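You operate a simulated robot arm through the tools that you are given. There is no shell and no other tool.

You are at the controls of a simulated robot arm. One attempt, no reset.

TASK
Drain the dripper rig's tube, rack its dripper and top up the tank.
Fine: close the blue handle first; the dripper goes in the free hole of the rack; drain by the purple lever; fill to between the tank's red lines by the green handle; all three end closed, nothing runs over; the other drippers stay.

Only the result counts: the job must be done as asked and must still hold three seconds after the hand-in. Knocking over, shifting, dropping, spilling or breaking anything else fails it.

THE ROBOT
A 7-joint arm with a two-finger parallel gripper, fixed in place. Base frame: the origin is at the foot of the arm, x ahead of it, y to its left, z up; the work surface is at about z = 860. Lengths are in mm, angles in degrees, forces in N, time in s.
Its first joint turns from -149.0 to 149.0 degrees. Payload 3.43 kg.
Tool frame: the origin (TCP) lies between the finger pads and is the grasp point; the fingertips stand 30 mm ahead of it; z points along the fingers, y is the line along which they close. The gripper opens to 94 mm. The fingers are 28 mm wide and 10 mm thick; the gripper's body (50 by 96 mm) begins 55 mm behind the TCP.
Orientation is that of the tool frame in the base frame, as [roll, pitch, yaw] about the fixed x, y, z axes, in that order (R = Rz(yaw) Ry(pitch) Rx(roll)). With the fingers straight down and closing along the base's y, the tool's x points along the base's -x, its y along +y and its z along -z.

THE INTERFACE
- The arm moves only by the tool step_arm. Its argument "plan" is one flat list of numbers, 7 for each row, row after row: the gripper command, from -1 (shut) to 1 (fully open), values between in proportion, then the shift along the tool's x, y, z in mm, then the turn, a rotation vector about the tool's x, y, z in degrees. In form: [claw, x, y, z, rx, ry, rz, claw, x, y, z, rx, ry, rz, ...]. A call has 1 to 20 rows; each row is the pose to reach, as a shift and turn from the pose commanded when the call began, along the tool's axes at that moment. A row lasts 0.2 s, in which the tool goes at most 50 mm and 8.6 degrees; a call with a longer step from one row to the next is refused whole, and so is a gripper value outside its range. Where a pose cannot be reached the arm comes as near as it can. A force on the tool above 40 N (or 10 N above the force at the start of the call, whichever is more), or a blocked arm, ends the call early, and 0.2 s more pass. The fingers move at their own pace (about 45 mm/s each) and stop on an object; they squeeze with about 27 N. The grip force told is the motor's: it shows also when the fingers shut on nothing. Time passes only in rows, and 0.2 s behind the last, so rows that repeat a pose let the fingers close. The reply holds the time, the measured pose of the TCP, the force on the tool along the base axes, the opening and the grip force, in the units named above and with some noise, with the torque about the TCP (base axes, N m) and any sound that the robot's microphone picked up.
- Cameras (640 x 400 px; columns grow to the right, rows downward): "scene" is fixed at [51.3, -651.7, 1666.4]; the picture's right is [-0.94, -0.35, 0.00], its down [-0.32, 0.86, -0.40] and it looks along [0.14, -0.37, -0.92] (base axes); focal length 374 px, centre (320, 200). "wrist" rides on the gripper at [76, 14, -102] in the tool frame; the picture's right is [-0.18, 0.98, 0.00], its down [-0.75, -0.14, -0.64] and it looks along [-0.63, -0.12, 0.77] (tool axes); focal length 243 px, centre (320, 200). There is no depth. A picture from a camera that has moved, and an enlarged one, comes with that camera's place and axes in the base frame and with its lens.
- camera(camera): a new picture of that camera. The clock stands still meanwhile.
- inspect(camera, box): a new picture of the part [left, top, right, bottom] of that camera's present view, enlarged. The clock stands still meanwhile.
- sign_off(): hands the job in; it is judged then, once.

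Places have to be worked out from the pictures, the camera data and where the tool is seen. Open the gripper and draw the arm clear of the work before you hand the job in, unless the task says otherwise.

The tools are called by a JSON object that holds its "name" and its "arguments". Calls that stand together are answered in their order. step_arm: Moves the arm, as the interface text tells. Its arguments: {"type":"object","properties":{"plan":{"type":"array","items":{"type":"number"}}},"required":["plan"]} The other tools are called the same way: camera (camera) takes a picture; inspect (camera, box) takes an enlarged picture of a part of a camera's view; sign_off () hands the job in.

At the start:

```text
time_s: 0.0
tool_pos: [357.9, -921.6, 1201.9]
orientation: [-180.0, 0.1, 180.0]
contact_force: [-0.3, 0.8, -0.3]
ft_torque: [0.03, 0.03, 0.0]
width: 93.8
grasp_force: 0.1
```

scene: 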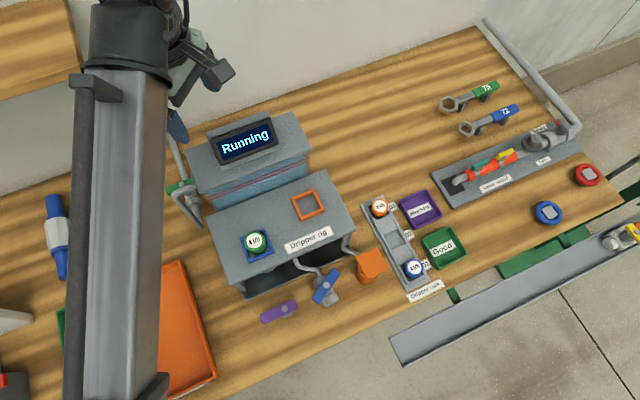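
wrist: 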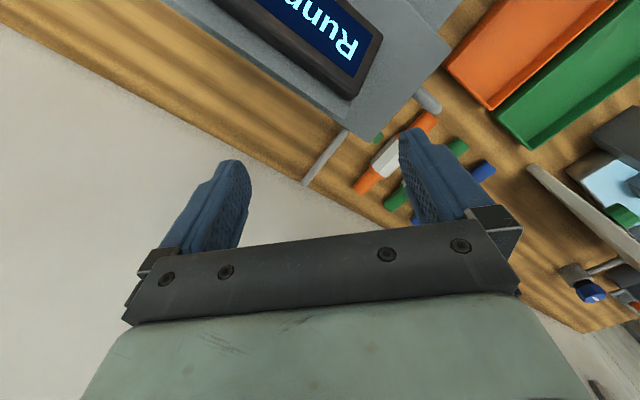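

I start by looking closely at the rig in the scene camera to find the handles, the dripper and the rack.

{"name": "inspect", "arguments": {"camera": "scene", "box": [160, 90, 360, 330]}}

{"name": "inspect", "arguments": {"camera": "scene", "box": [230, 160, 470, 330]}}

{"name": "inspect", "arguments": {"camera": "scene", "box": [400, 60, 640, 240]}}

{"name": "camera", "arguments": {"camera": "wrist"}}

```text
1.67 times, centred on (260, 210) of scene
camera zoom: at [51.3, -651.7, 1666.4], right [-0.94, -0.35, 0.0], down [-0.32, 0.86, -0.4], along [0.14, -0.37, -0.92], focal length 623 px, centre (420, 183)
```

zoom: 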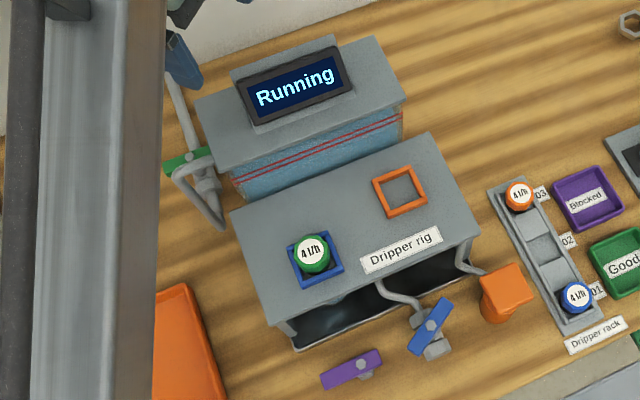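

```text
2.35 times, centred on (350, 245) of scene
camera zoom: at [51.3, -651.7, 1666.4], right [-0.94, -0.35, 0.0], down [-0.32, 0.86, -0.4], along [0.14, -0.37, -0.92], focal length 879 px, centre (249, 94)
```

zoom: 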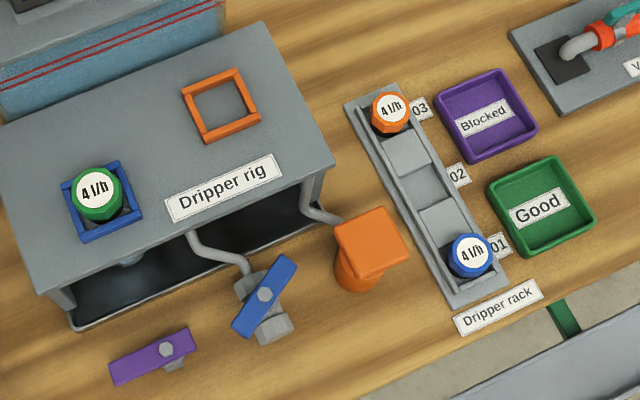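

```text
2.22 times, centred on (520, 150) of scene
camera zoom: at [51.3, -651.7, 1666.4], right [-0.94, -0.35, 0.0], down [-0.32, 0.86, -0.4], along [0.14, -0.37, -0.92], focal length 830 px, centre (-124, 311)
```

zoom: 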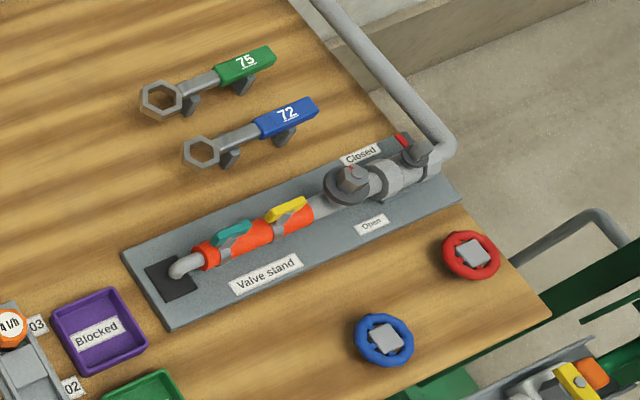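

```text
taken
camera wrist: at [280.4, -907.0, 1304.9], right [0.18, 0.98, 0.0], down [0.75, -0.14, 0.64], along [0.63, -0.12, -0.77], focal length 243 px, centre (320, 200)
```

wrist: 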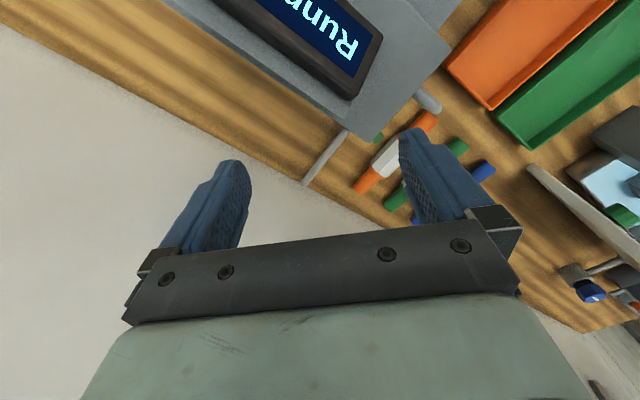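

The gripper is high above the far-left of the tank. I'll carry it at height to above the rig's front, turned 45°, so that the wrist camera looks down on the handles.

{"name": "step_arm", "arguments": {"plan": [1, 27, 20, -8, 0, 0, 5.6, 1, 55, 41, -16, 0, 0, 11.2, 1, 82, 61, -24, 0, 0, 16.9, 1, 110, 82, -32, 0, 0, 22.5, 1, 137, 102, -40, 0, 0, 28.1, 1, 164, 122, -48, 0, 0, 33.7, 1, 192, 143, -48, 0, 0, 39.4, 1, 219, 163, -48, 0, 0, 45]}}

{"name": "camera", "arguments": {"camera": "wrist"}}

{"name": "camera", "arguments": {"camera": "scene"}}

```text
time_s: 1.8
tool_pos: [139.5, -777.6, 1211.7]
orientation: [-178.2, 2.3, 135.0]
contact_force: [-3.4, -1.5, 2.0]
ft_torque: [0.22, -0.36, 0.24]
width: 94.1
grasp_force: 0.0
out of reach, approached as far as the arm can: row 4, 5, 6, 7, 8
```

```text
taken
camera wrist: at [95.7, -708.3, 1312.2], right [0.83, 0.56, -0.02], down [0.43, -0.6, 0.68], along [0.37, -0.57, -0.74], focal length 243 px, centre (320, 200)
```

wrist: 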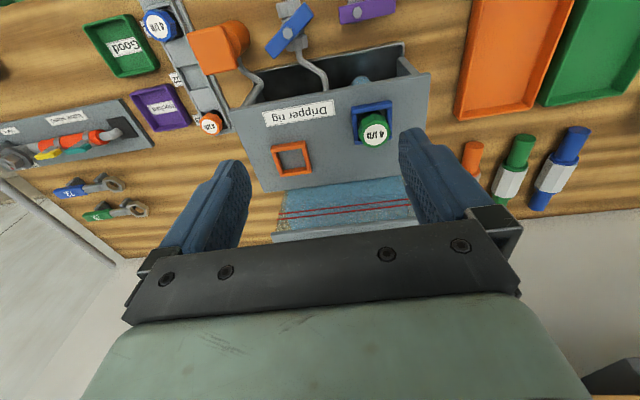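

```text
taken
```

scene: 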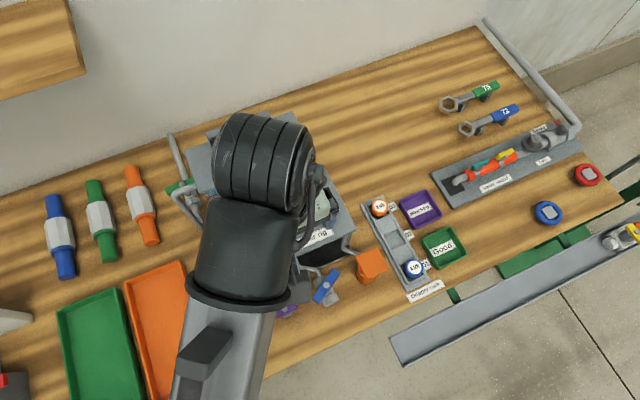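

The view is good: both handles, the dripper, the orange empty frame and the rack are visible. I enlarge these to measure.

{"name": "inspect", "arguments": {"camera": "wrist", "box": [180, 0, 420, 150]}}

{"name": "inspect", "arguments": {"camera": "wrist", "box": [230, 80, 430, 240]}}

{"name": "inspect", "arguments": {"camera": "wrist", "box": [80, 0, 260, 140]}}

```text
2.67 times, centred on (300, 75) of wrist
camera zoom: at [95.7, -708.3, 1312.2], right [0.83, 0.56, -0.02], down [0.43, -0.6, 0.68], along [0.37, -0.57, -0.74], focal length 647 px, centre (373, 533)
```

zoom: 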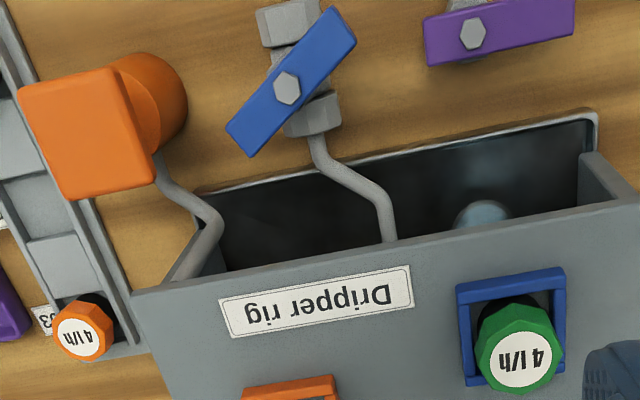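

```text
2.50 times, centred on (330, 160) of wrist
camera zoom: at [95.7, -708.3, 1312.2], right [0.83, 0.56, -0.02], down [0.43, -0.6, 0.68], along [0.37, -0.57, -0.74], focal length 606 px, centre (295, 300)
```

zoom: 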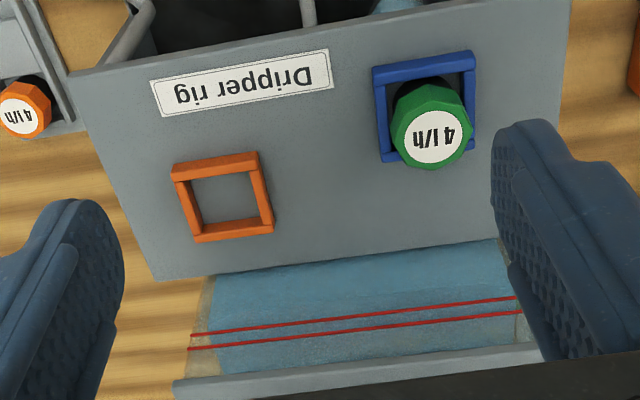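

```text
2.86 times, centred on (170, 70) of wrist
camera zoom: at [95.7, -708.3, 1312.2], right [0.83, 0.56, -0.02], down [0.43, -0.6, 0.68], along [0.37, -0.57, -0.74], focal length 693 px, centre (749, 571)
```

zoom: 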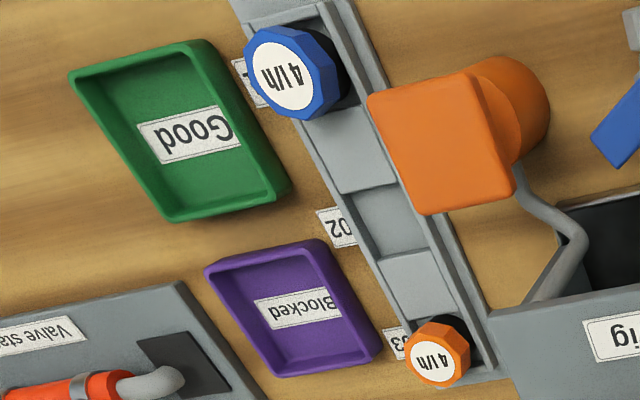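

The blue handle sits at roughly 45–55° to its pipe; I need a better look at the front of the rig. I back the tool off toward the robot and drop slightly to look straight down on both handles.

{"name": "step_arm", "arguments": {"plan": [1, 40, 0, 15, 0, 0, 0, 1, 80, 0, 30, 0, 0, 0, 1, 120, 0, 40, 0, 0, 0, 1, 120, 0, 40, 0, 0, 0]}}

{"name": "camera", "arguments": {"camera": "wrist"}}

{"name": "inspect", "arguments": {"camera": "wrist", "box": [160, 0, 480, 200]}}

{"name": "camera", "arguments": {"camera": "scene"}}

```text
time_s: 2.8
tool_pos: [54.3, -693.6, 1170.8]
orientation: [-177.8, 2.4, 135.0]
contact_force: [0.2, -0.1, -0.5]
ft_torque: [-0.01, -0.02, 0.01]
width: 94.1
grasp_force: 0.2
```

```text
taken
camera wrist: at [10.0, -624.3, 1268.8], right [0.83, 0.56, -0.03], down [0.43, -0.6, 0.68], along [0.37, -0.57, -0.73], focal length 243 px, centre (320, 200)
```

wrist: 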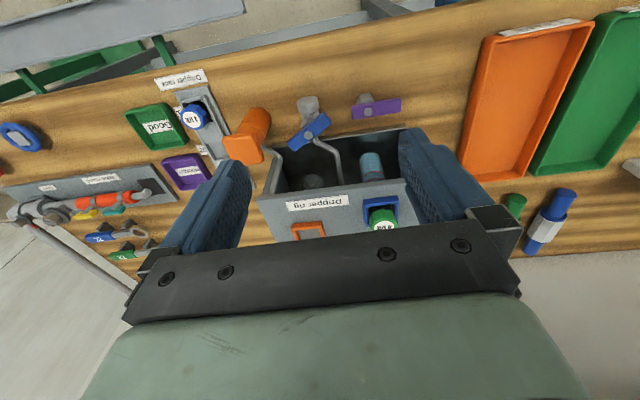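

```text
2.00 times, centred on (320, 100) of wrist
camera zoom: at [10.0, -624.3, 1268.8], right [0.83, 0.56, -0.03], down [0.43, -0.6, 0.68], along [0.37, -0.57, -0.73], focal length 485 px, centre (320, 400)
```

zoom: 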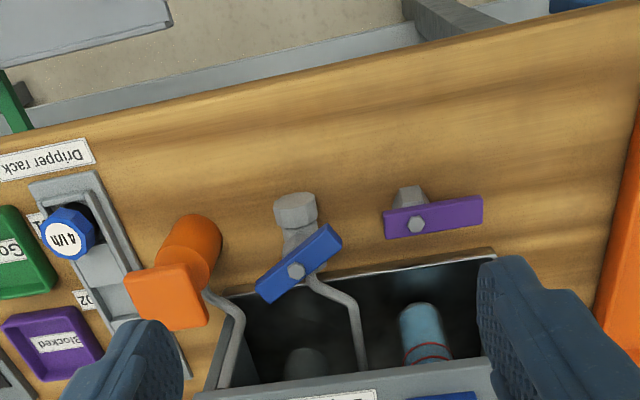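

```text
taken
```

scene: 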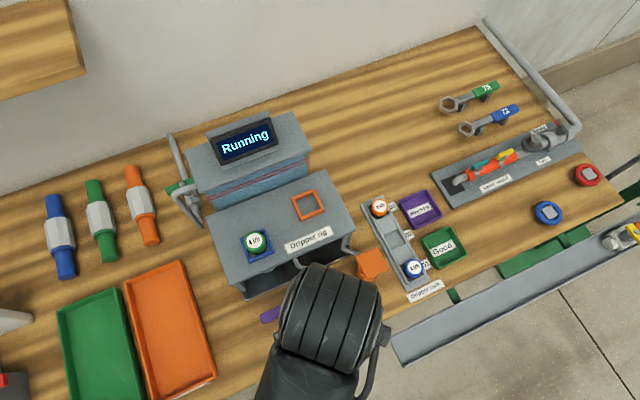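

Triangulating from three views: blue handle's bolt is about (88, -786, 931), lying about 30° off the crosswise direction; purple's bolt is about (150, -717, 900), already crosswise; green dripper top about (232, -799, 1022); free rack hole about (-15, -934, ~880). I move above the blue handle with the fingers aligned across it for a close look.

{"name": "step_arm", "arguments": {"plan": [1, -11, -5, 13, 0, 0, 7.5, 1, -22, -10, 26, 0, 0, 15, 1, -33, -15, 40, 0, 0, 22.5, 1, -45, -21, 53, 0, 0, 30, 1, -56, -26, 66, 0, 0, 37.5, 1, -67, -31, 79, 0, 0, 45, 1, -78, -36, 92, 0, 0, 52.5, 1, -89, -41, 105, 0, 0, 60, 1, -89, -41, 105, 0, 0, 60]}}

{"name": "camera", "arguments": {"camera": "wrist"}}

{"name": "camera", "arguments": {"camera": "scene"}}

```text
time_s: 4.8
tool_pos: [92.0, -791.4, 1069.9]
orientation: [179.0, 2.8, 74.8]
contact_force: [-0.3, -0.8, 0.3]
ft_torque: [0.01, -0.01, 0.03]
width: 94.1
grasp_force: 0.0
```

```text
taken
camera wrist: at [123.3, -716.6, 1169.0], right [0.9, -0.43, 0.03], down [-0.34, -0.66, 0.67], along [-0.27, -0.62, -0.74], focal length 243 px, centre (320, 200)
```

wrist: 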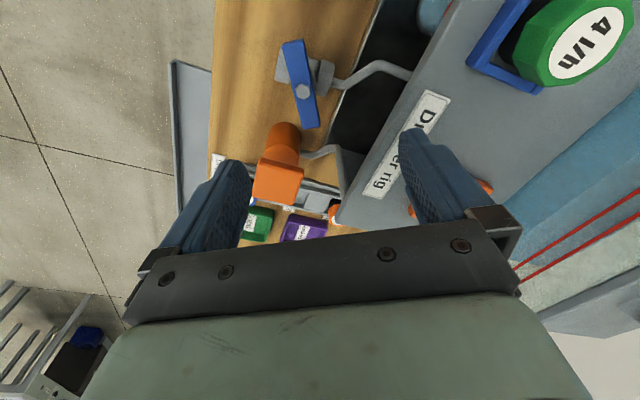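

```text
taken
```

scene: 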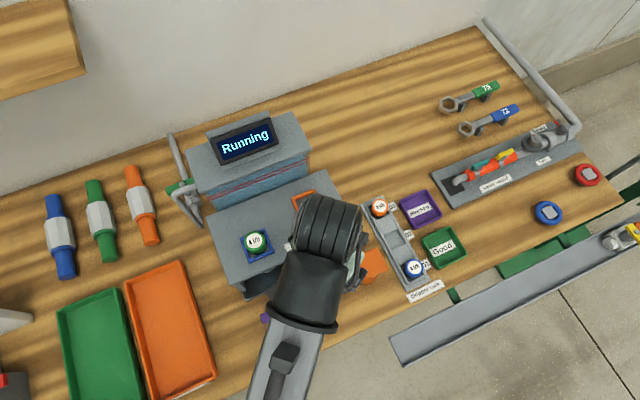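

I enlarge the view of the blue handle and valve from here.

{"name": "inspect", "arguments": {"camera": "wrist", "box": [220, 0, 460, 150]}}

{"name": "inspect", "arguments": {"camera": "scene", "box": [160, 120, 330, 230]}}

```text
2.67 times, centred on (340, 75) of wrist
camera zoom: at [123.3, -716.6, 1169.0], right [0.9, -0.43, 0.03], down [-0.34, -0.66, 0.67], along [-0.27, -0.62, -0.74], focal length 647 px, centre (267, 533)
```

zoom: 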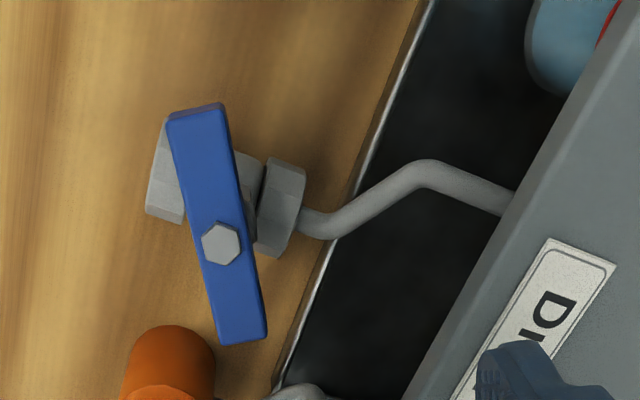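

```text
3.64 times, centred on (245, 175) of scene
camera zoom: at [51.3, -651.7, 1666.4], right [-0.94, -0.35, 0.0], down [-0.32, 0.86, -0.4], along [0.14, -0.37, -0.92], focal length 1358 px, centre (593, 291)
```

zoom: 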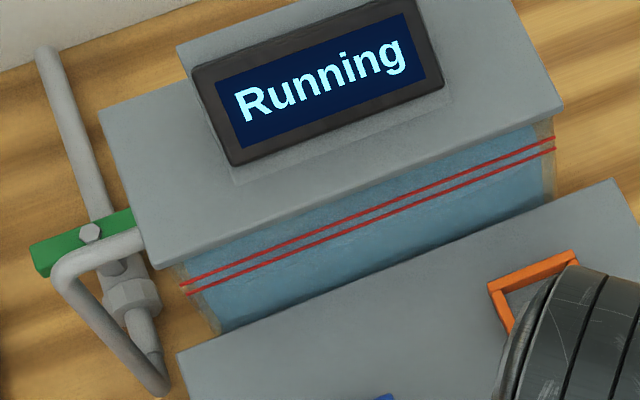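

The handle lies along azimuth ~74.5° with its bolt near (83, -783, 931), and the valve body runs low beneath it along the -45° line. The tool is tilted ~3°, so I level it and centre on the bolt before going down.

{"name": "step_arm", "arguments": {"plan": [1, 3, -5.5, 0, 0.5, 1.4, 0, 1, 6.2, -11, 0, 1.0, 2.8, 0, 1, 6.2, -11, 0, 1.0, 2.8, 0]}}

{"name": "inspect", "arguments": {"camera": "wrist", "box": [200, 0, 440, 200]}}

```text
time_s: 5.6
tool_pos: [81.2, -783.4, 1070.1]
orientation: [179.8, -0.1, 75.0]
contact_force: [0.0, -0.2, 0.0]
ft_torque: [-0.03, 0.02, -0.02]
width: 93.8
grasp_force: 0.1
```

```text
2.00 times, centred on (320, 100) of wrist
camera zoom: at [113.8, -713.3, 1173.5], right [0.9, -0.43, 0.0], down [-0.33, -0.69, 0.64], along [-0.28, -0.58, -0.77], focal length 485 px, centre (320, 400)
```

zoom: 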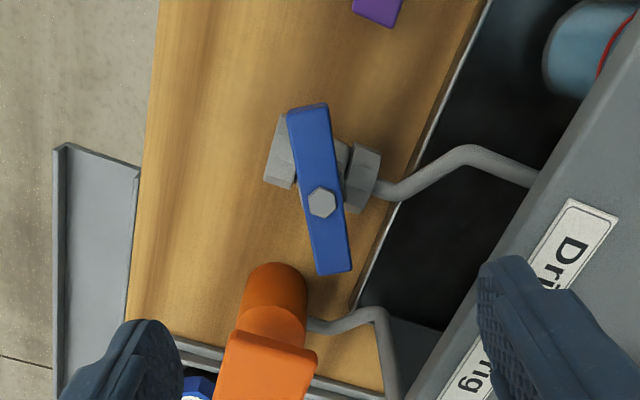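

The bolt is on the tool axis and the tool is level. I narrow the gripper to about 40 mm and descend until the fingertips straddle the handle.

{"name": "step_arm", "arguments": {"plan": [-0.15, 0, 0, 0, 0, 0, 0, -0.15, 0, 0, 0, 0, 0, 0, -0.15, 0, 0, 20, 0, 0, 0, -0.15, 0, 0, 40, 0, 0, 0, -0.15, 0, 0, 60, 0, 0, 0, -0.15, 0, 0, 80, 0, 0, 0, -0.15, 0, 0, 100, 0, 0, 0, -0.15, 0, 0, 112, 0, 0, 0, -0.15, 0, 0, 122, 0, 0, 0]}}

{"name": "camera", "arguments": {"camera": "wrist"}}

{"name": "camera", "arguments": {"camera": "scene"}}

```text
time_s: 7.6
tool_pos: [82.0, -784.0, 949.3]
orientation: [179.9, 0.0, 75.0]
contact_force: [0.7, -0.6, -0.6]
ft_torque: [0.02, -0.03, 0.05]
width: 40.1
grasp_force: 0.0
```

```text
taken
camera wrist: at [114.5, -713.0, 1051.9], right [0.9, -0.43, 0.0], down [-0.33, -0.69, 0.64], along [-0.28, -0.58, -0.77], focal length 243 px, centre (320, 200)
```

wrist: 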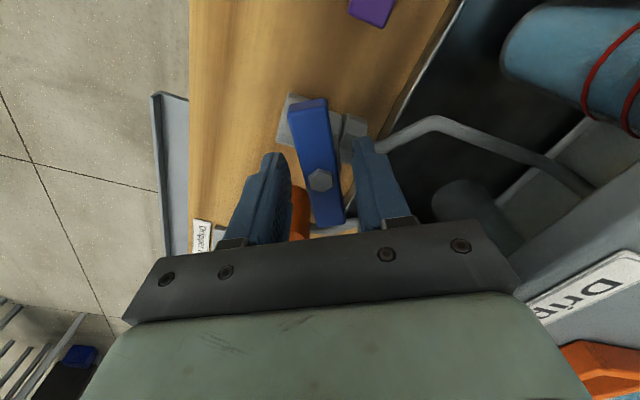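

```text
taken
```

scene: 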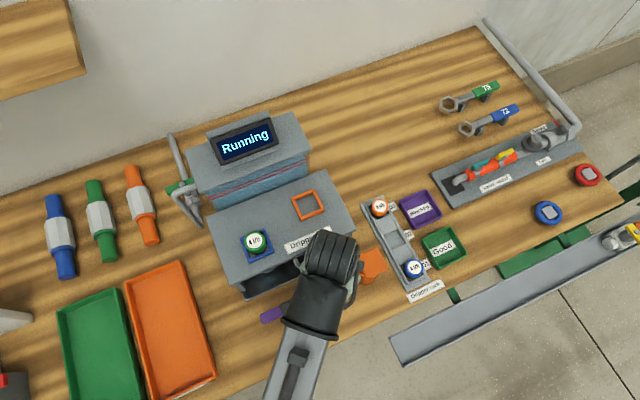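

I enlarge to check the fingertips relative to the handle.

{"name": "inspect", "arguments": {"camera": "wrist", "box": [220, 80, 420, 260]}}

```text
2.22 times, centred on (320, 170) of wrist
camera zoom: at [114.5, -713.0, 1051.9], right [0.9, -0.43, 0.0], down [-0.33, -0.69, 0.64], along [-0.28, -0.58, -0.77], focal length 539 px, centre (320, 267)
```

zoom: 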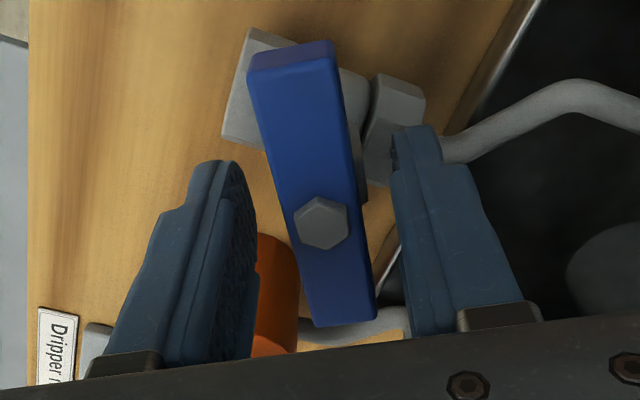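

The handle is between the fingers. I go down 4 mm, close on it and hold to check the grip.

{"name": "step_arm", "arguments": {"plan": [-0.15, 0, 0, 4, 0, 0, 0, -1, 0, 0, 4, 0, 0, 0, -1, 0, 0, 4, 0, 0, 0, -1, 0, 0, 4, 0, 0, 0, -1, 0, 0, 4, 0, 0, 0]}}

{"name": "inspect", "arguments": {"camera": "wrist", "box": [220, 80, 420, 260]}}

```text
time_s: 8.8
tool_pos: [83.6, -783.4, 943.1]
orientation: [179.8, 0.0, 75.0]
contact_force: [16.9, -5.1, -0.9]
ft_torque: [-0.37, -0.02, -0.08]
width: 22.4
grasp_force: 45.5
```

```text
2.22 times, centred on (320, 170) of wrist
camera zoom: at [115.8, -713.4, 1047.3], right [0.9, -0.43, 0.0], down [-0.33, -0.69, 0.64], along [-0.27, -0.58, -0.77], focal length 539 px, centre (320, 267)
```

zoom: 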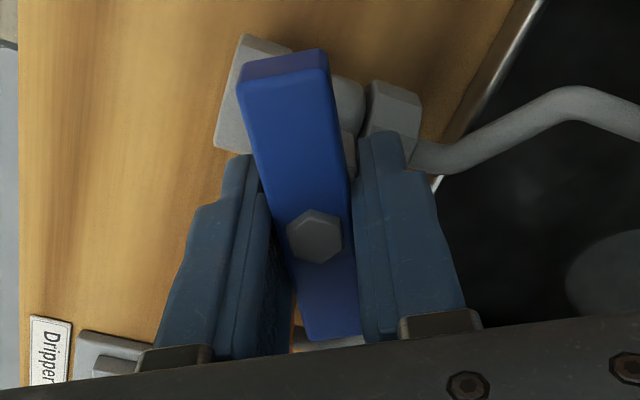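

The grip is firm with a ~17 N side load toward tool +y, so the bolt axis is a millimetre or two that way. I shift 1.5 mm to relieve it and turn the handle 30° clockwise (crosswise to the pipe).

{"name": "step_arm", "arguments": {"plan": [-1, 0, 1.5, 0, 0, 0, 0, -1, 0, 1.5, 0, 0, 0, 5, -1, 0, 1.5, 0, 0, 0, 10, -1, 0, 1.5, 0, 0, 0, 15, -1, 0, 1.5, 0, 0, 0, 20, -1, 0, 1.5, 0, 0, 0, 25, -1, 0, 1.5, 0, 0, 0, 30]}}

{"name": "camera", "arguments": {"camera": "wrist"}}

{"name": "camera", "arguments": {"camera": "scene"}}

```text
time_s: 10.4
tool_pos: [80.6, -781.8, 944.8]
orientation: [-179.9, 0.0, 44.9]
contact_force: [-14.8, 13.2, -0.1]
ft_torque: [-0.71, 0.74, 0.29]
width: 22.8
grasp_force: 45.4
```

```text
taken
camera wrist: at [144.5, -738.6, 1047.2], right [0.56, -0.83, 0.0], down [-0.63, -0.43, 0.64], along [-0.53, -0.36, -0.77], focal length 243 px, centre (320, 200)
```

wrist: 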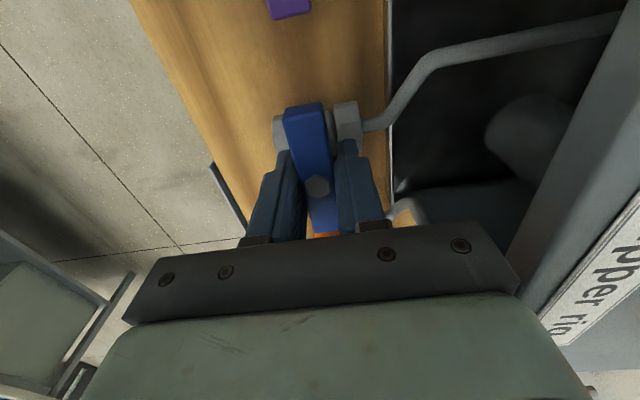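

```text
taken
```

scene: 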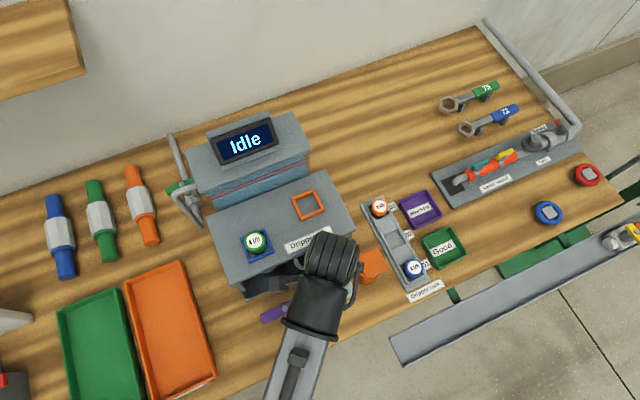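

The screen now reads "Idle", so the blue valve is shutting. I ease the side load and turn a few degrees more to seat it against its stop.

{"name": "step_arm", "arguments": {"plan": [-1, 0, -1.5, 0, 0, 0, 1.5, -1, 0, -1.8, 0, 0, 0, 3, -1, 0, -1.8, 0, 0, 0, 4, -1, 0, -1.8, 0, 0, 0, 4]}}

{"name": "inspect", "arguments": {"camera": "wrist", "box": [220, 60, 420, 240]}}

{"name": "inspect", "arguments": {"camera": "scene", "box": [160, 100, 370, 330]}}

```text
time_s: 11.4
tool_pos: [80.2, -782.2, 944.1]
orientation: [179.9, -0.1, 41.0]
contact_force: [-17.5, 6.4, 5.3]
ft_torque: [0.18, -0.2, 1.35]
width: 23.5
grasp_force: 44.2
```

```text
2.22 times, centred on (320, 150) of wrist
camera zoom: at [147.0, -742.7, 1047.3], right [0.51, -0.86, 0.0], down [-0.66, -0.39, 0.64], along [-0.55, -0.32, -0.77], focal length 539 px, centre (320, 311)
```

zoom: 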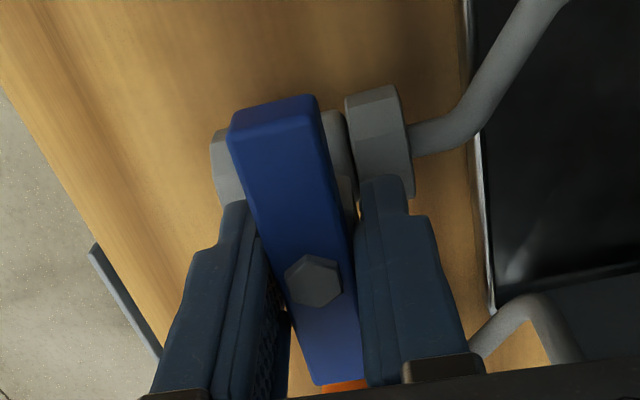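

```text
1.74 times, centred on (265, 215) of scene
camera zoom: at [51.3, -651.7, 1666.4], right [-0.94, -0.35, 0.0], down [-0.32, 0.86, -0.4], along [0.14, -0.37, -0.92], focal length 650 px, centre (416, 174)
```

zoom: 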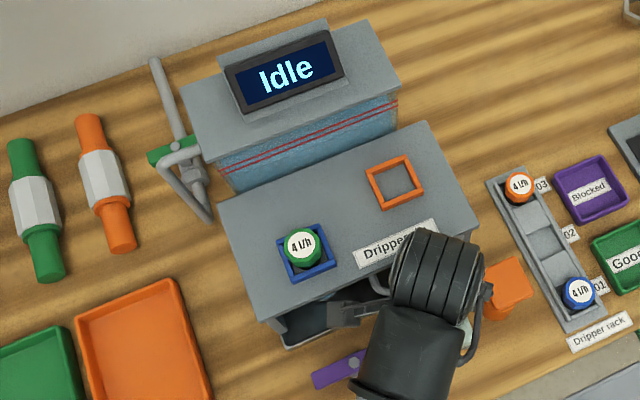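

Torque jumped to 1.35 N·m at the last degrees, so the handle is on its closed stop. I relax the twist slightly, open, and rise.

{"name": "step_arm", "arguments": {"plan": [-1, 0, 0, 0, 0, 0, -2, -0.15, 0, 0, 0, 0, 0, -2, -0.15, 0, 0, 0, 0, 0, -2, -0.15, 0, 0, -2, 0, 0, -2, -0.15, 0, 0, -25, 0, 0, -2, -0.15, 0, 0, -60, 0, 0, -2, -0.15, 0, 0, -100, 0, 0, -2, -0.15, 0, 0, -120, 0, 0, -2]}}

{"name": "camera", "arguments": {"camera": "wrist"}}

{"name": "inspect", "arguments": {"camera": "wrist", "box": [220, 0, 460, 150]}}

```text
time_s: 13.2
tool_pos: [81.0, -782.7, 1064.8]
orientation: [180.0, -0.1, 43.0]
contact_force: [0.4, 0.6, -0.1]
ft_torque: [-0.05, 0.0, 0.01]
width: 39.8
grasp_force: 0.2
```

```text
taken
camera wrist: at [147.0, -741.3, 1167.2], right [0.54, -0.84, 0.0], down [-0.65, -0.41, 0.64], along [-0.54, -0.34, -0.77], focal length 243 px, centre (320, 200)
```

wrist: 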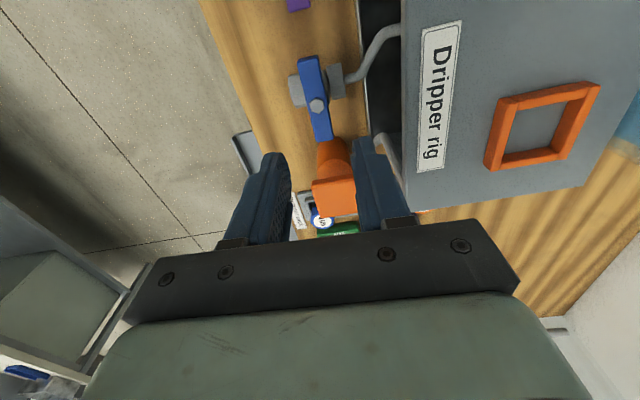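

```text
2.67 times, centred on (340, 75) of wrist
camera zoom: at [147.0, -741.3, 1167.2], right [0.54, -0.84, 0.0], down [-0.65, -0.41, 0.64], along [-0.54, -0.34, -0.77], focal length 647 px, centre (267, 533)
```

zoom: 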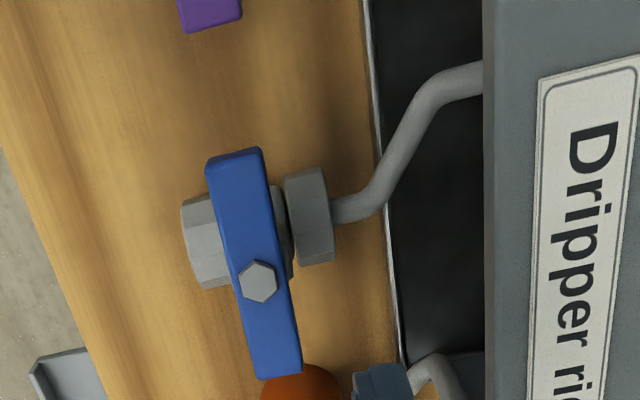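

Blue is closed, crosswise on its valve. Now I slide over along the rig's front to hover above the purple lever.

{"name": "step_arm", "arguments": {"plan": [-0.15, 40, 0, 0, 0, 0, 0, -0.15, 80, 0, 0, 0, 0, 0, -0.15, 110, 0, 0, 0, 0, 0, -0.15, 110, 0, 0, 0, 0, 0]}}

{"name": "camera", "arguments": {"camera": "wrist"}}

{"name": "inspect", "arguments": {"camera": "wrist", "box": [200, 0, 440, 150]}}

{"name": "inspect", "arguments": {"camera": "scene", "box": [200, 200, 360, 330]}}

```text
time_s: 14.2
tool_pos: [163.1, -707.4, 1062.4]
orientation: [180.0, -0.1, 42.9]
contact_force: [-0.3, 0.2, -0.2]
ft_torque: [0.0, -0.02, 0.0]
width: 40.1
grasp_force: 0.1
```

```text
taken
camera wrist: at [228.0, -665.8, 1166.2], right [0.54, -0.84, 0.0], down [-0.65, -0.41, 0.64], along [-0.54, -0.34, -0.77], focal length 243 px, centre (320, 200)
```

wrist: 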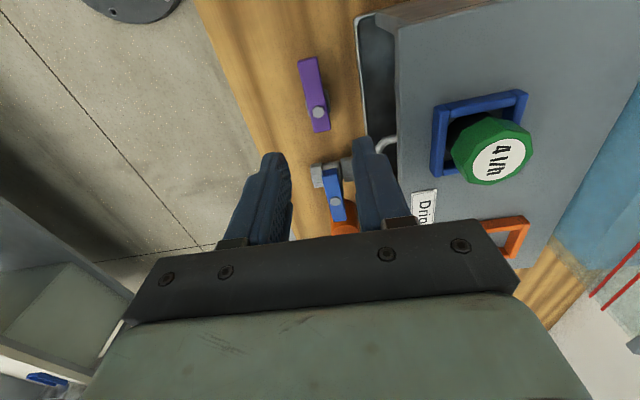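

```text
2.67 times, centred on (320, 75) of wrist
camera zoom: at [228.0, -665.8, 1166.2], right [0.54, -0.84, 0.0], down [-0.65, -0.41, 0.64], along [-0.54, -0.34, -0.77], focal length 647 px, centre (320, 533)
```

zoom: 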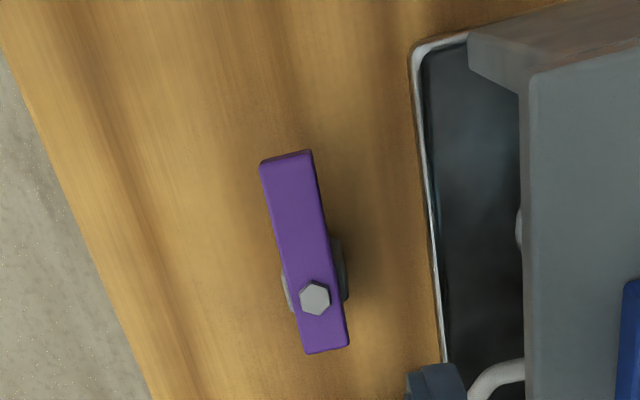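

```text
3.08 times, centred on (280, 265) of scene
camera zoom: at [51.3, -651.7, 1666.4], right [-0.94, -0.35, 0.0], down [-0.32, 0.86, -0.4], along [0.14, -0.37, -0.92], focal length 1150 px, centre (443, 0)
```

zoom: 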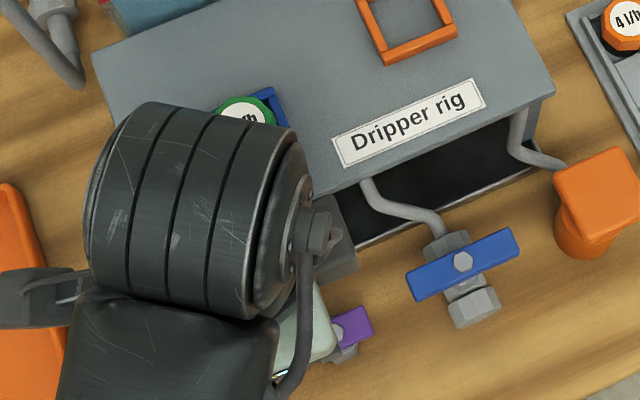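

The purple bolt is about 18 mm back and 7 mm left of the tool axis, with the lever pointing along azimuth 44°, at Z≈900. I centre over the bolt and descend partway to refine.

{"name": "step_arm", "arguments": {"plan": [-0.15, -9, -3, 20, 0, 0, -0.7, -0.15, -17, -6, 45, 0, 0, -1.4, -0.15, -17, -6, 75, 0, 0, -1.4, -0.15, -17, -6, 100, 0, 0, -1.4, -0.15, -17, -6, 100, 0, 0, -1.4]}}

{"name": "inspect", "arguments": {"camera": "wrist", "box": [200, 40, 440, 240]}}

```text
time_s: 15.4
tool_pos: [146.0, -714.1, 964.4]
orientation: [179.9, -0.1, 44.4]
contact_force: [0.0, -0.3, 0.1]
ft_torque: [0.03, 0.01, 0.0]
width: 40.2
grasp_force: 0.0
```

```text
2.00 times, centred on (320, 140) of wrist
camera zoom: at [209.5, -671.8, 1067.3], right [0.56, -0.83, 0.0], down [-0.64, -0.43, 0.64], along [-0.53, -0.36, -0.77], focal length 485 px, centre (320, 320)
```

zoom: 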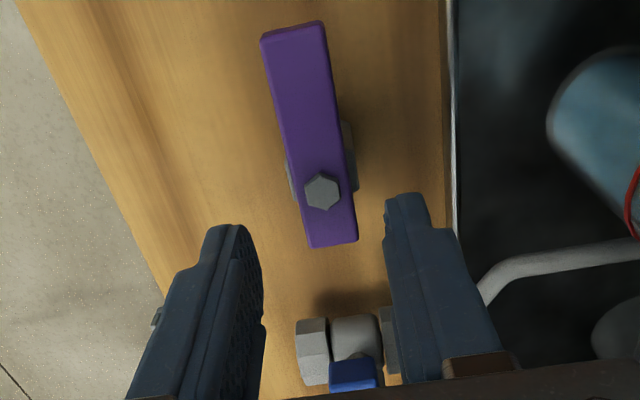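

The bolt sits on the tool axis at Z≈900. I descend to near the lever and check again.

{"name": "step_arm", "arguments": {"plan": [-0.15, 0, 0, 20, 0, 0, 0, -0.15, 0, 0, 40, 0, 0, 0, -0.15, 0, 0, 50, 0, 0, 0, -0.15, 0, 0, 50, 0, 0, 0]}}

{"name": "inspect", "arguments": {"camera": "wrist", "box": [200, 80, 440, 260]}}

{"name": "camera", "arguments": {"camera": "wrist"}}

```text
time_s: 16.4
tool_pos: [145.6, -713.4, 913.0]
orientation: [179.8, -0.1, 44.5]
contact_force: [0.0, -0.1, -0.9]
ft_torque: [0.02, 0.01, 0.0]
width: 39.9
grasp_force: 0.1
```

```text
2.22 times, centred on (320, 170) of wrist
camera zoom: at [208.7, -671.8, 1016.9], right [0.56, -0.83, 0.0], down [-0.64, -0.43, 0.64], along [-0.53, -0.36, -0.77], focal length 539 px, centre (320, 267)
```

zoom: 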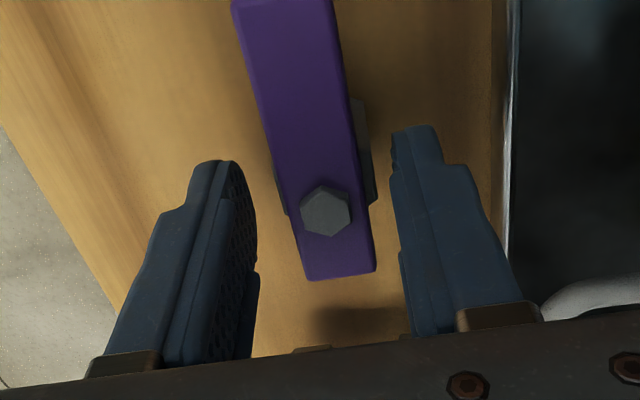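

```text
taken
camera wrist: at [208.7, -671.8, 1016.9], right [0.56, -0.83, 0.0], down [-0.64, -0.43, 0.64], along [-0.53, -0.36, -0.77], focal length 243 px, centre (320, 200)
```

wrist: 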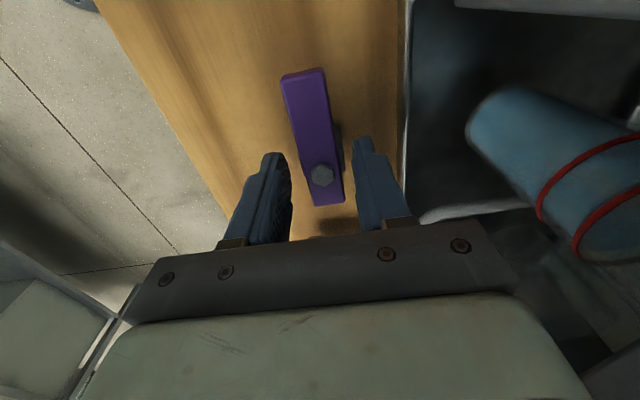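

The lever's bolt top is at Z≈900, 1.2 mm off in tool y. I drop 7 mm, correct that, and close on the lever.

{"name": "step_arm", "arguments": {"plan": [-0.15, 0, 1.2, 4, 0, 0, 0, -0.15, 0, 1.2, 7, 0, 0, 0, -1, 0, 1.2, 7, 0, 0, 0, -1, 0, 1.2, 7, 0, 0, 0, -1, 0, 1.2, 7, 0, 0, 0, -1, 0, 1.2, 7, 0, 0, 0]}}

{"name": "inspect", "arguments": {"camera": "wrist", "box": [200, 60, 440, 260]}}

{"name": "camera", "arguments": {"camera": "scene"}}

```text
time_s: 17.8
tool_pos: [147.0, -713.9, 905.7]
orientation: [180.0, -0.2, 44.3]
contact_force: [6.8, -7.0, -2.8]
ft_torque: [-0.2, 0.01, 0.2]
width: 25.9
grasp_force: 45.4
```

```text
2.00 times, centred on (320, 160) of wrist
camera zoom: at [210.6, -672.5, 1010.0], right [0.56, -0.83, 0.0], down [-0.64, -0.43, 0.64], along [-0.53, -0.36, -0.77], focal length 485 px, centre (320, 280)
```

zoom: 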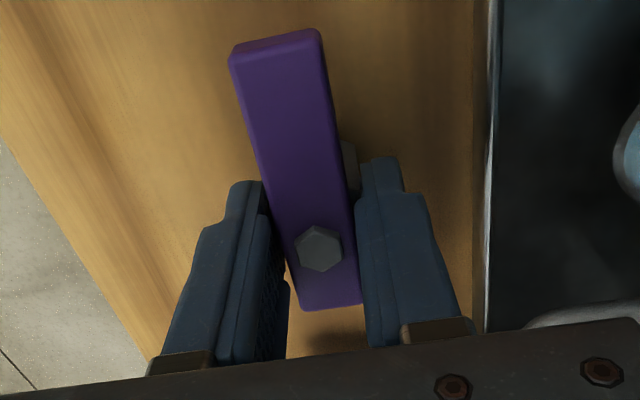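

```text
taken
```

scene: 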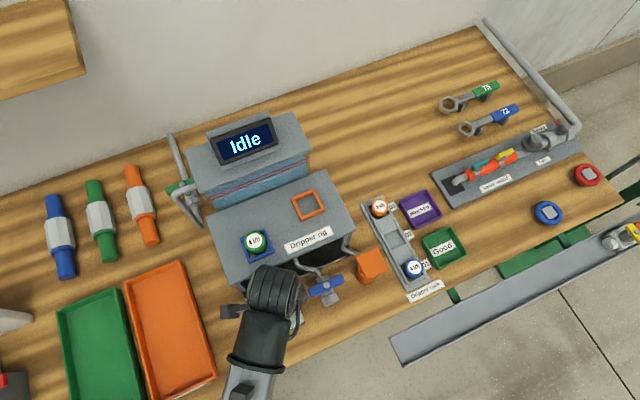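

The width of 25.9 mm is wider than the lever looks (~20–22 mm), so the tips may be clamping the valve body below. I reopen, rise 7 mm and close again.

{"name": "step_arm", "arguments": {"plan": [-0.3, 0, 0, 0, 0, 0, 0, -0.3, 0, 0, 0, 0, 0, 0, -0.3, 0, 0, -7, 0, 0, 0, -1, 0, 0, -7, 0, 0, 0, -1, 0, 0, -7, 0, 0, 0, -1, 0, 0, -7, 0, 0, 0]}}

{"name": "inspect", "arguments": {"camera": "wrist", "box": [200, 60, 440, 260]}}

```text
time_s: 19.2
tool_pos: [147.2, -714.8, 914.1]
orientation: [179.9, -0.1, 44.4]
contact_force: [2.6, -3.9, 1.4]
ft_torque: [0.1, -0.09, 0.18]
width: 25.8
grasp_force: 45.0
```

```text
2.00 times, centred on (320, 160) of wrist
camera zoom: at [210.6, -672.7, 1017.5], right [0.56, -0.83, 0.0], down [-0.64, -0.43, 0.64], along [-0.53, -0.36, -0.77], focal length 485 px, centre (320, 280)
```

zoom: 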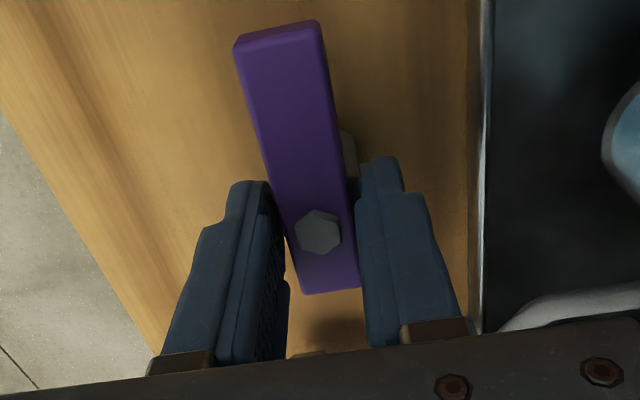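

Same width at a higher level, so it is likely the lever itself. I try a small counter-clockwise turn (lever's long end toward the robot) and watch the torque and picture.

{"name": "step_arm", "arguments": {"plan": [-1, 0, 0, 0, 0, 0, -3, -1, 0, 0, 0, 0, 0, -6, -1, 0, 0, 0, 0, 0, -8]}}

{"name": "inspect", "arguments": {"camera": "wrist", "box": [200, 60, 440, 260]}}

{"name": "inspect", "arguments": {"camera": "scene", "box": [160, 100, 370, 330]}}

```text
time_s: 20.0
tool_pos: [146.4, -715.3, 913.7]
orientation: [179.9, 0.0, 52.4]
contact_force: [4.7, -9.8, 6.9]
ft_torque: [0.22, -0.17, 0.02]
width: 25.7
grasp_force: 44.8
```

```text
2.00 times, centred on (320, 160) of wrist
camera zoom: at [204.1, -664.1, 1017.4], right [0.67, -0.75, 0.0], down [-0.57, -0.51, 0.64], along [-0.48, -0.43, -0.77], focal length 485 px, centre (320, 280)
```

zoom: 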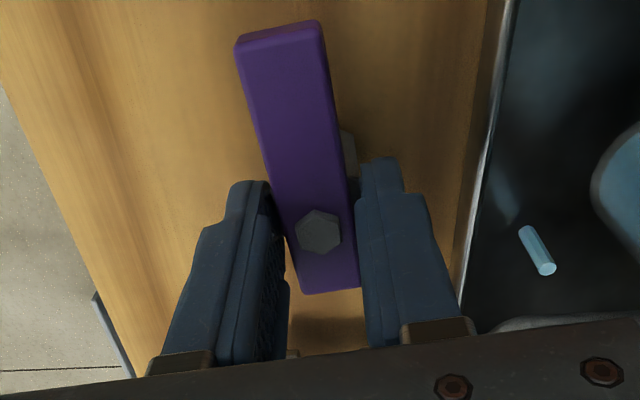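

```text
1.74 times, centred on (265, 215) of scene
camera zoom: at [51.3, -651.7, 1666.4], right [-0.94, -0.35, 0.0], down [-0.32, 0.86, -0.4], along [0.14, -0.37, -0.92], focal length 650 px, centre (416, 174)
```

zoom: 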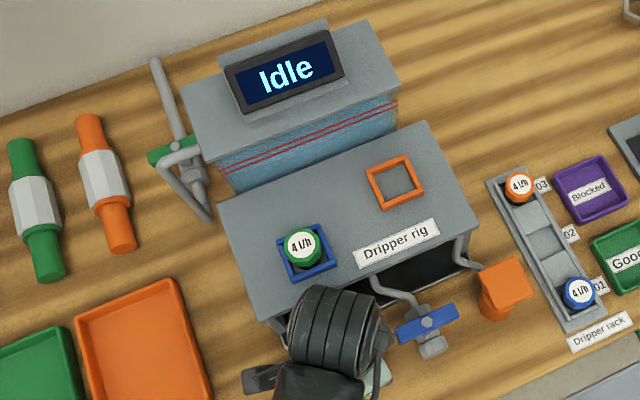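

A stream now runs into the basin: the lever drains by turning this way. I look at the tube and basin before opening further.

{"name": "camera", "arguments": {"camera": "wrist"}}

{"name": "inspect", "arguments": {"camera": "wrist", "box": [420, 0, 640, 260]}}

```text
taken
camera wrist: at [204.1, -664.1, 1017.4], right [0.67, -0.75, 0.0], down [-0.57, -0.51, 0.64], along [-0.48, -0.43, -0.77], focal length 243 px, centre (320, 200)
```

wrist: 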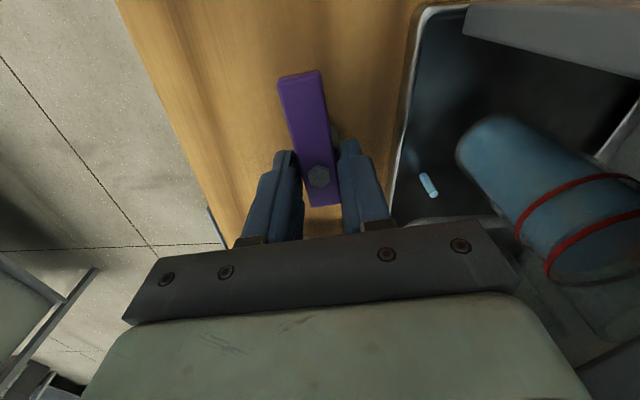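

```text
1.54 times, centred on (530, 130) of wrist
camera zoom: at [204.1, -664.1, 1017.4], right [0.67, -0.75, 0.0], down [-0.57, -0.51, 0.64], along [-0.48, -0.43, -0.77], focal length 373 px, centre (-3, 308)
```

zoom: 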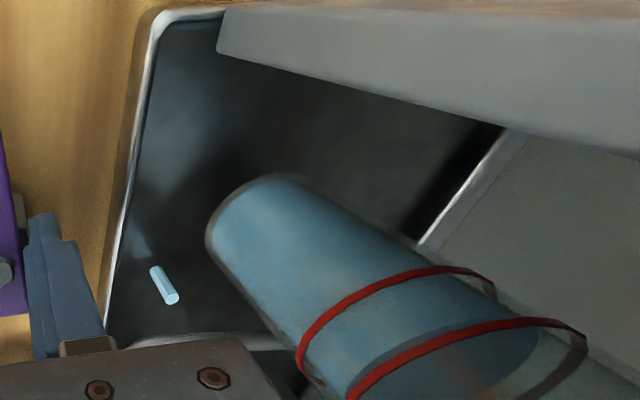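

The tube stands full to near its upper ring and empties into the wide basin. I open the lever further to about 35° and wait a little.

{"name": "step_arm", "arguments": {"plan": [-1, 0, 0, 0, 0, 0, -6, -1, 0, 0, 0, 0, 0, -12, -1, 0, 0, 0, 0, 0, -18, -1, 0, 0, 0, 0, 0, -24, -1, 0, 0, 0, 0, 0, -28, -1, 0, 0, 0, 0, 0, -28]}}

{"name": "camera", "arguments": {"camera": "wrist"}}

{"name": "inspect", "arguments": {"camera": "scene", "box": [160, 100, 370, 330]}}

```text
time_s: 21.4
tool_pos: [147.9, -716.3, 915.4]
orientation: [179.7, 0.1, 80.5]
contact_force: [20.0, -22.9, 10.3]
ft_torque: [0.56, -0.57, -0.03]
width: 25.8
grasp_force: 45.0
```

```text
taken
camera wrist: at [173.7, -643.2, 1017.2], right [0.94, -0.34, 0.0], down [-0.27, -0.72, 0.64], along [-0.22, -0.6, -0.77], focal length 243 px, centre (320, 200)
```

wrist: 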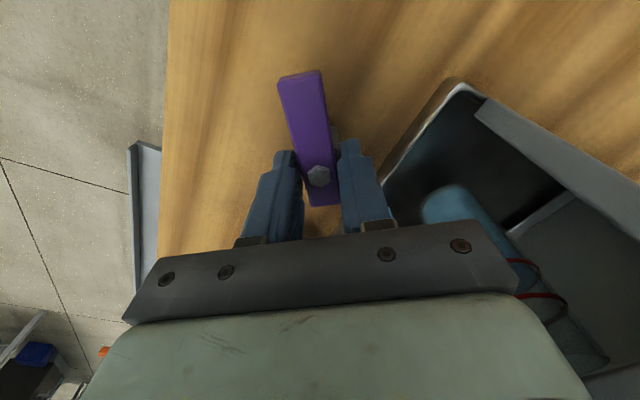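

```text
1.74 times, centred on (265, 215) of scene
camera zoom: at [51.3, -651.7, 1666.4], right [-0.94, -0.35, 0.0], down [-0.32, 0.86, -0.4], along [0.14, -0.37, -0.92], focal length 650 px, centre (416, 174)
```

zoom: 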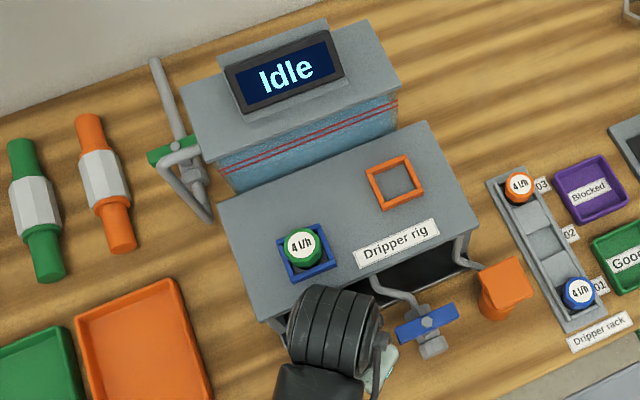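

The draining continues. I relieve the ~30 N side load by a small shift toward the rig and let time pass, then check the tube.

{"name": "step_arm", "arguments": {"plan": [-1, -1, 1.3, 0, 0, 0, 0, -1, -1, 1.3, 0, 0, 0, 0, -1, -1, 1.3, 0, 0, 0, 0, -1, -1, 1.3, 0, 0, 0, 0, -1, -1, 1.3, 0, 0, 0, 0]}}

{"name": "inspect", "arguments": {"camera": "wrist", "box": [360, 60, 640, 400]}}

```text
time_s: 22.6
tool_pos: [148.1, -716.9, 913.8]
orientation: [180.0, 0.2, 80.3]
contact_force: [9.4, -9.3, 13.5]
ft_torque: [-1.47, 0.01, -0.04]
width: 25.9
grasp_force: 45.6
```

```text
1.18 times, centred on (500, 230) of wrist
camera zoom: at [174.2, -643.4, 1017.2], right [0.94, -0.35, 0.0], down [-0.27, -0.72, 0.64], along [-0.22, -0.6, -0.77], focal length 285 px, centre (108, 165)
```

zoom: 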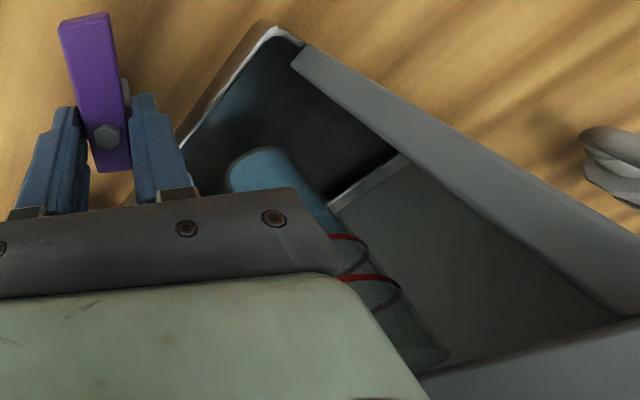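

The tube's top part is emptied and the lower part still looks filled. I keep the lever open and wait several seconds.

{"name": "step_arm", "arguments": {"plan": [-1, 0, 0, 0, 0, 0, -3, -1, 0, 0, 0, 0, 0, -6, -1, 0, 0, 0, 0, 0, -6, -1, 0, 0, 0, 0, 0, -6, -1, 0, 0, 0, 0, 0, -6, -1, 0, 0, 0, 0, 0, -6, -1, 0, 0, 0, 0, 0, -6, -1, 0, 0, 0, 0, 0, -6, -1, 0, 0, 0, 0, 0, -6, -1, 0, 0, 0, 0, 0, -6, -1, 0, 0, 0, 0, 0, -6, -1, 0, 0, 0, 0, 0, -6]}}

{"name": "inspect", "arguments": {"camera": "wrist", "box": [360, 60, 640, 400]}}

{"name": "inspect", "arguments": {"camera": "scene", "box": [160, 100, 370, 330]}}

```text
time_s: 25.2
tool_pos: [147.7, -715.7, 913.5]
orientation: [179.9, -0.1, 86.4]
contact_force: [5.0, -6.5, -3.2]
ft_torque: [-0.61, 0.0, -0.03]
width: 26.1
grasp_force: 45.3
```

```text
1.18 times, centred on (500, 230) of wrist
camera zoom: at [166.6, -641.3, 1017.4], right [0.97, -0.25, 0.0], down [-0.19, -0.74, 0.64], along [-0.16, -0.62, -0.77], focal length 285 px, centre (108, 165)
```

zoom: 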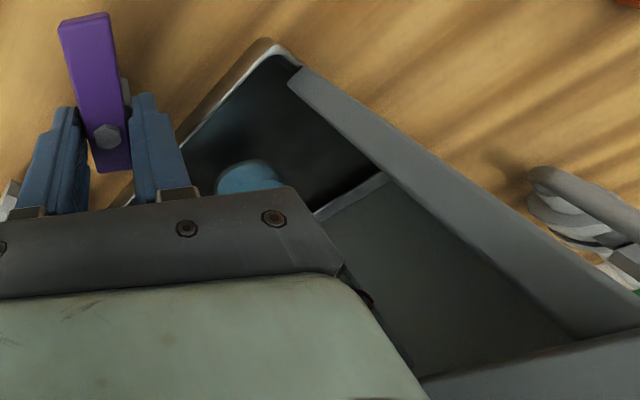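

```text
1.74 times, centred on (265, 215) of scene
camera zoom: at [51.3, -651.7, 1666.4], right [-0.94, -0.35, 0.0], down [-0.32, 0.86, -0.4], along [0.14, -0.37, -0.92], focal length 650 px, centre (416, 174)
```

zoom: 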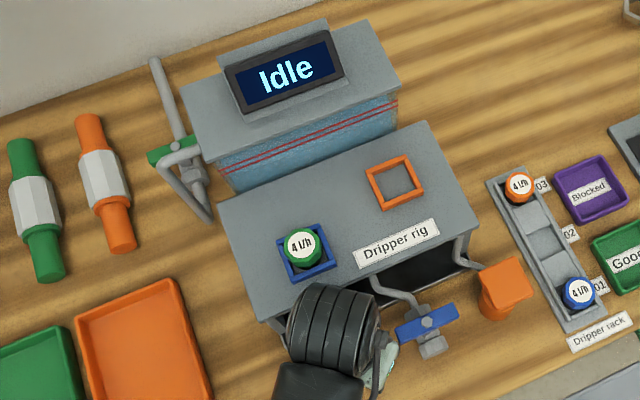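

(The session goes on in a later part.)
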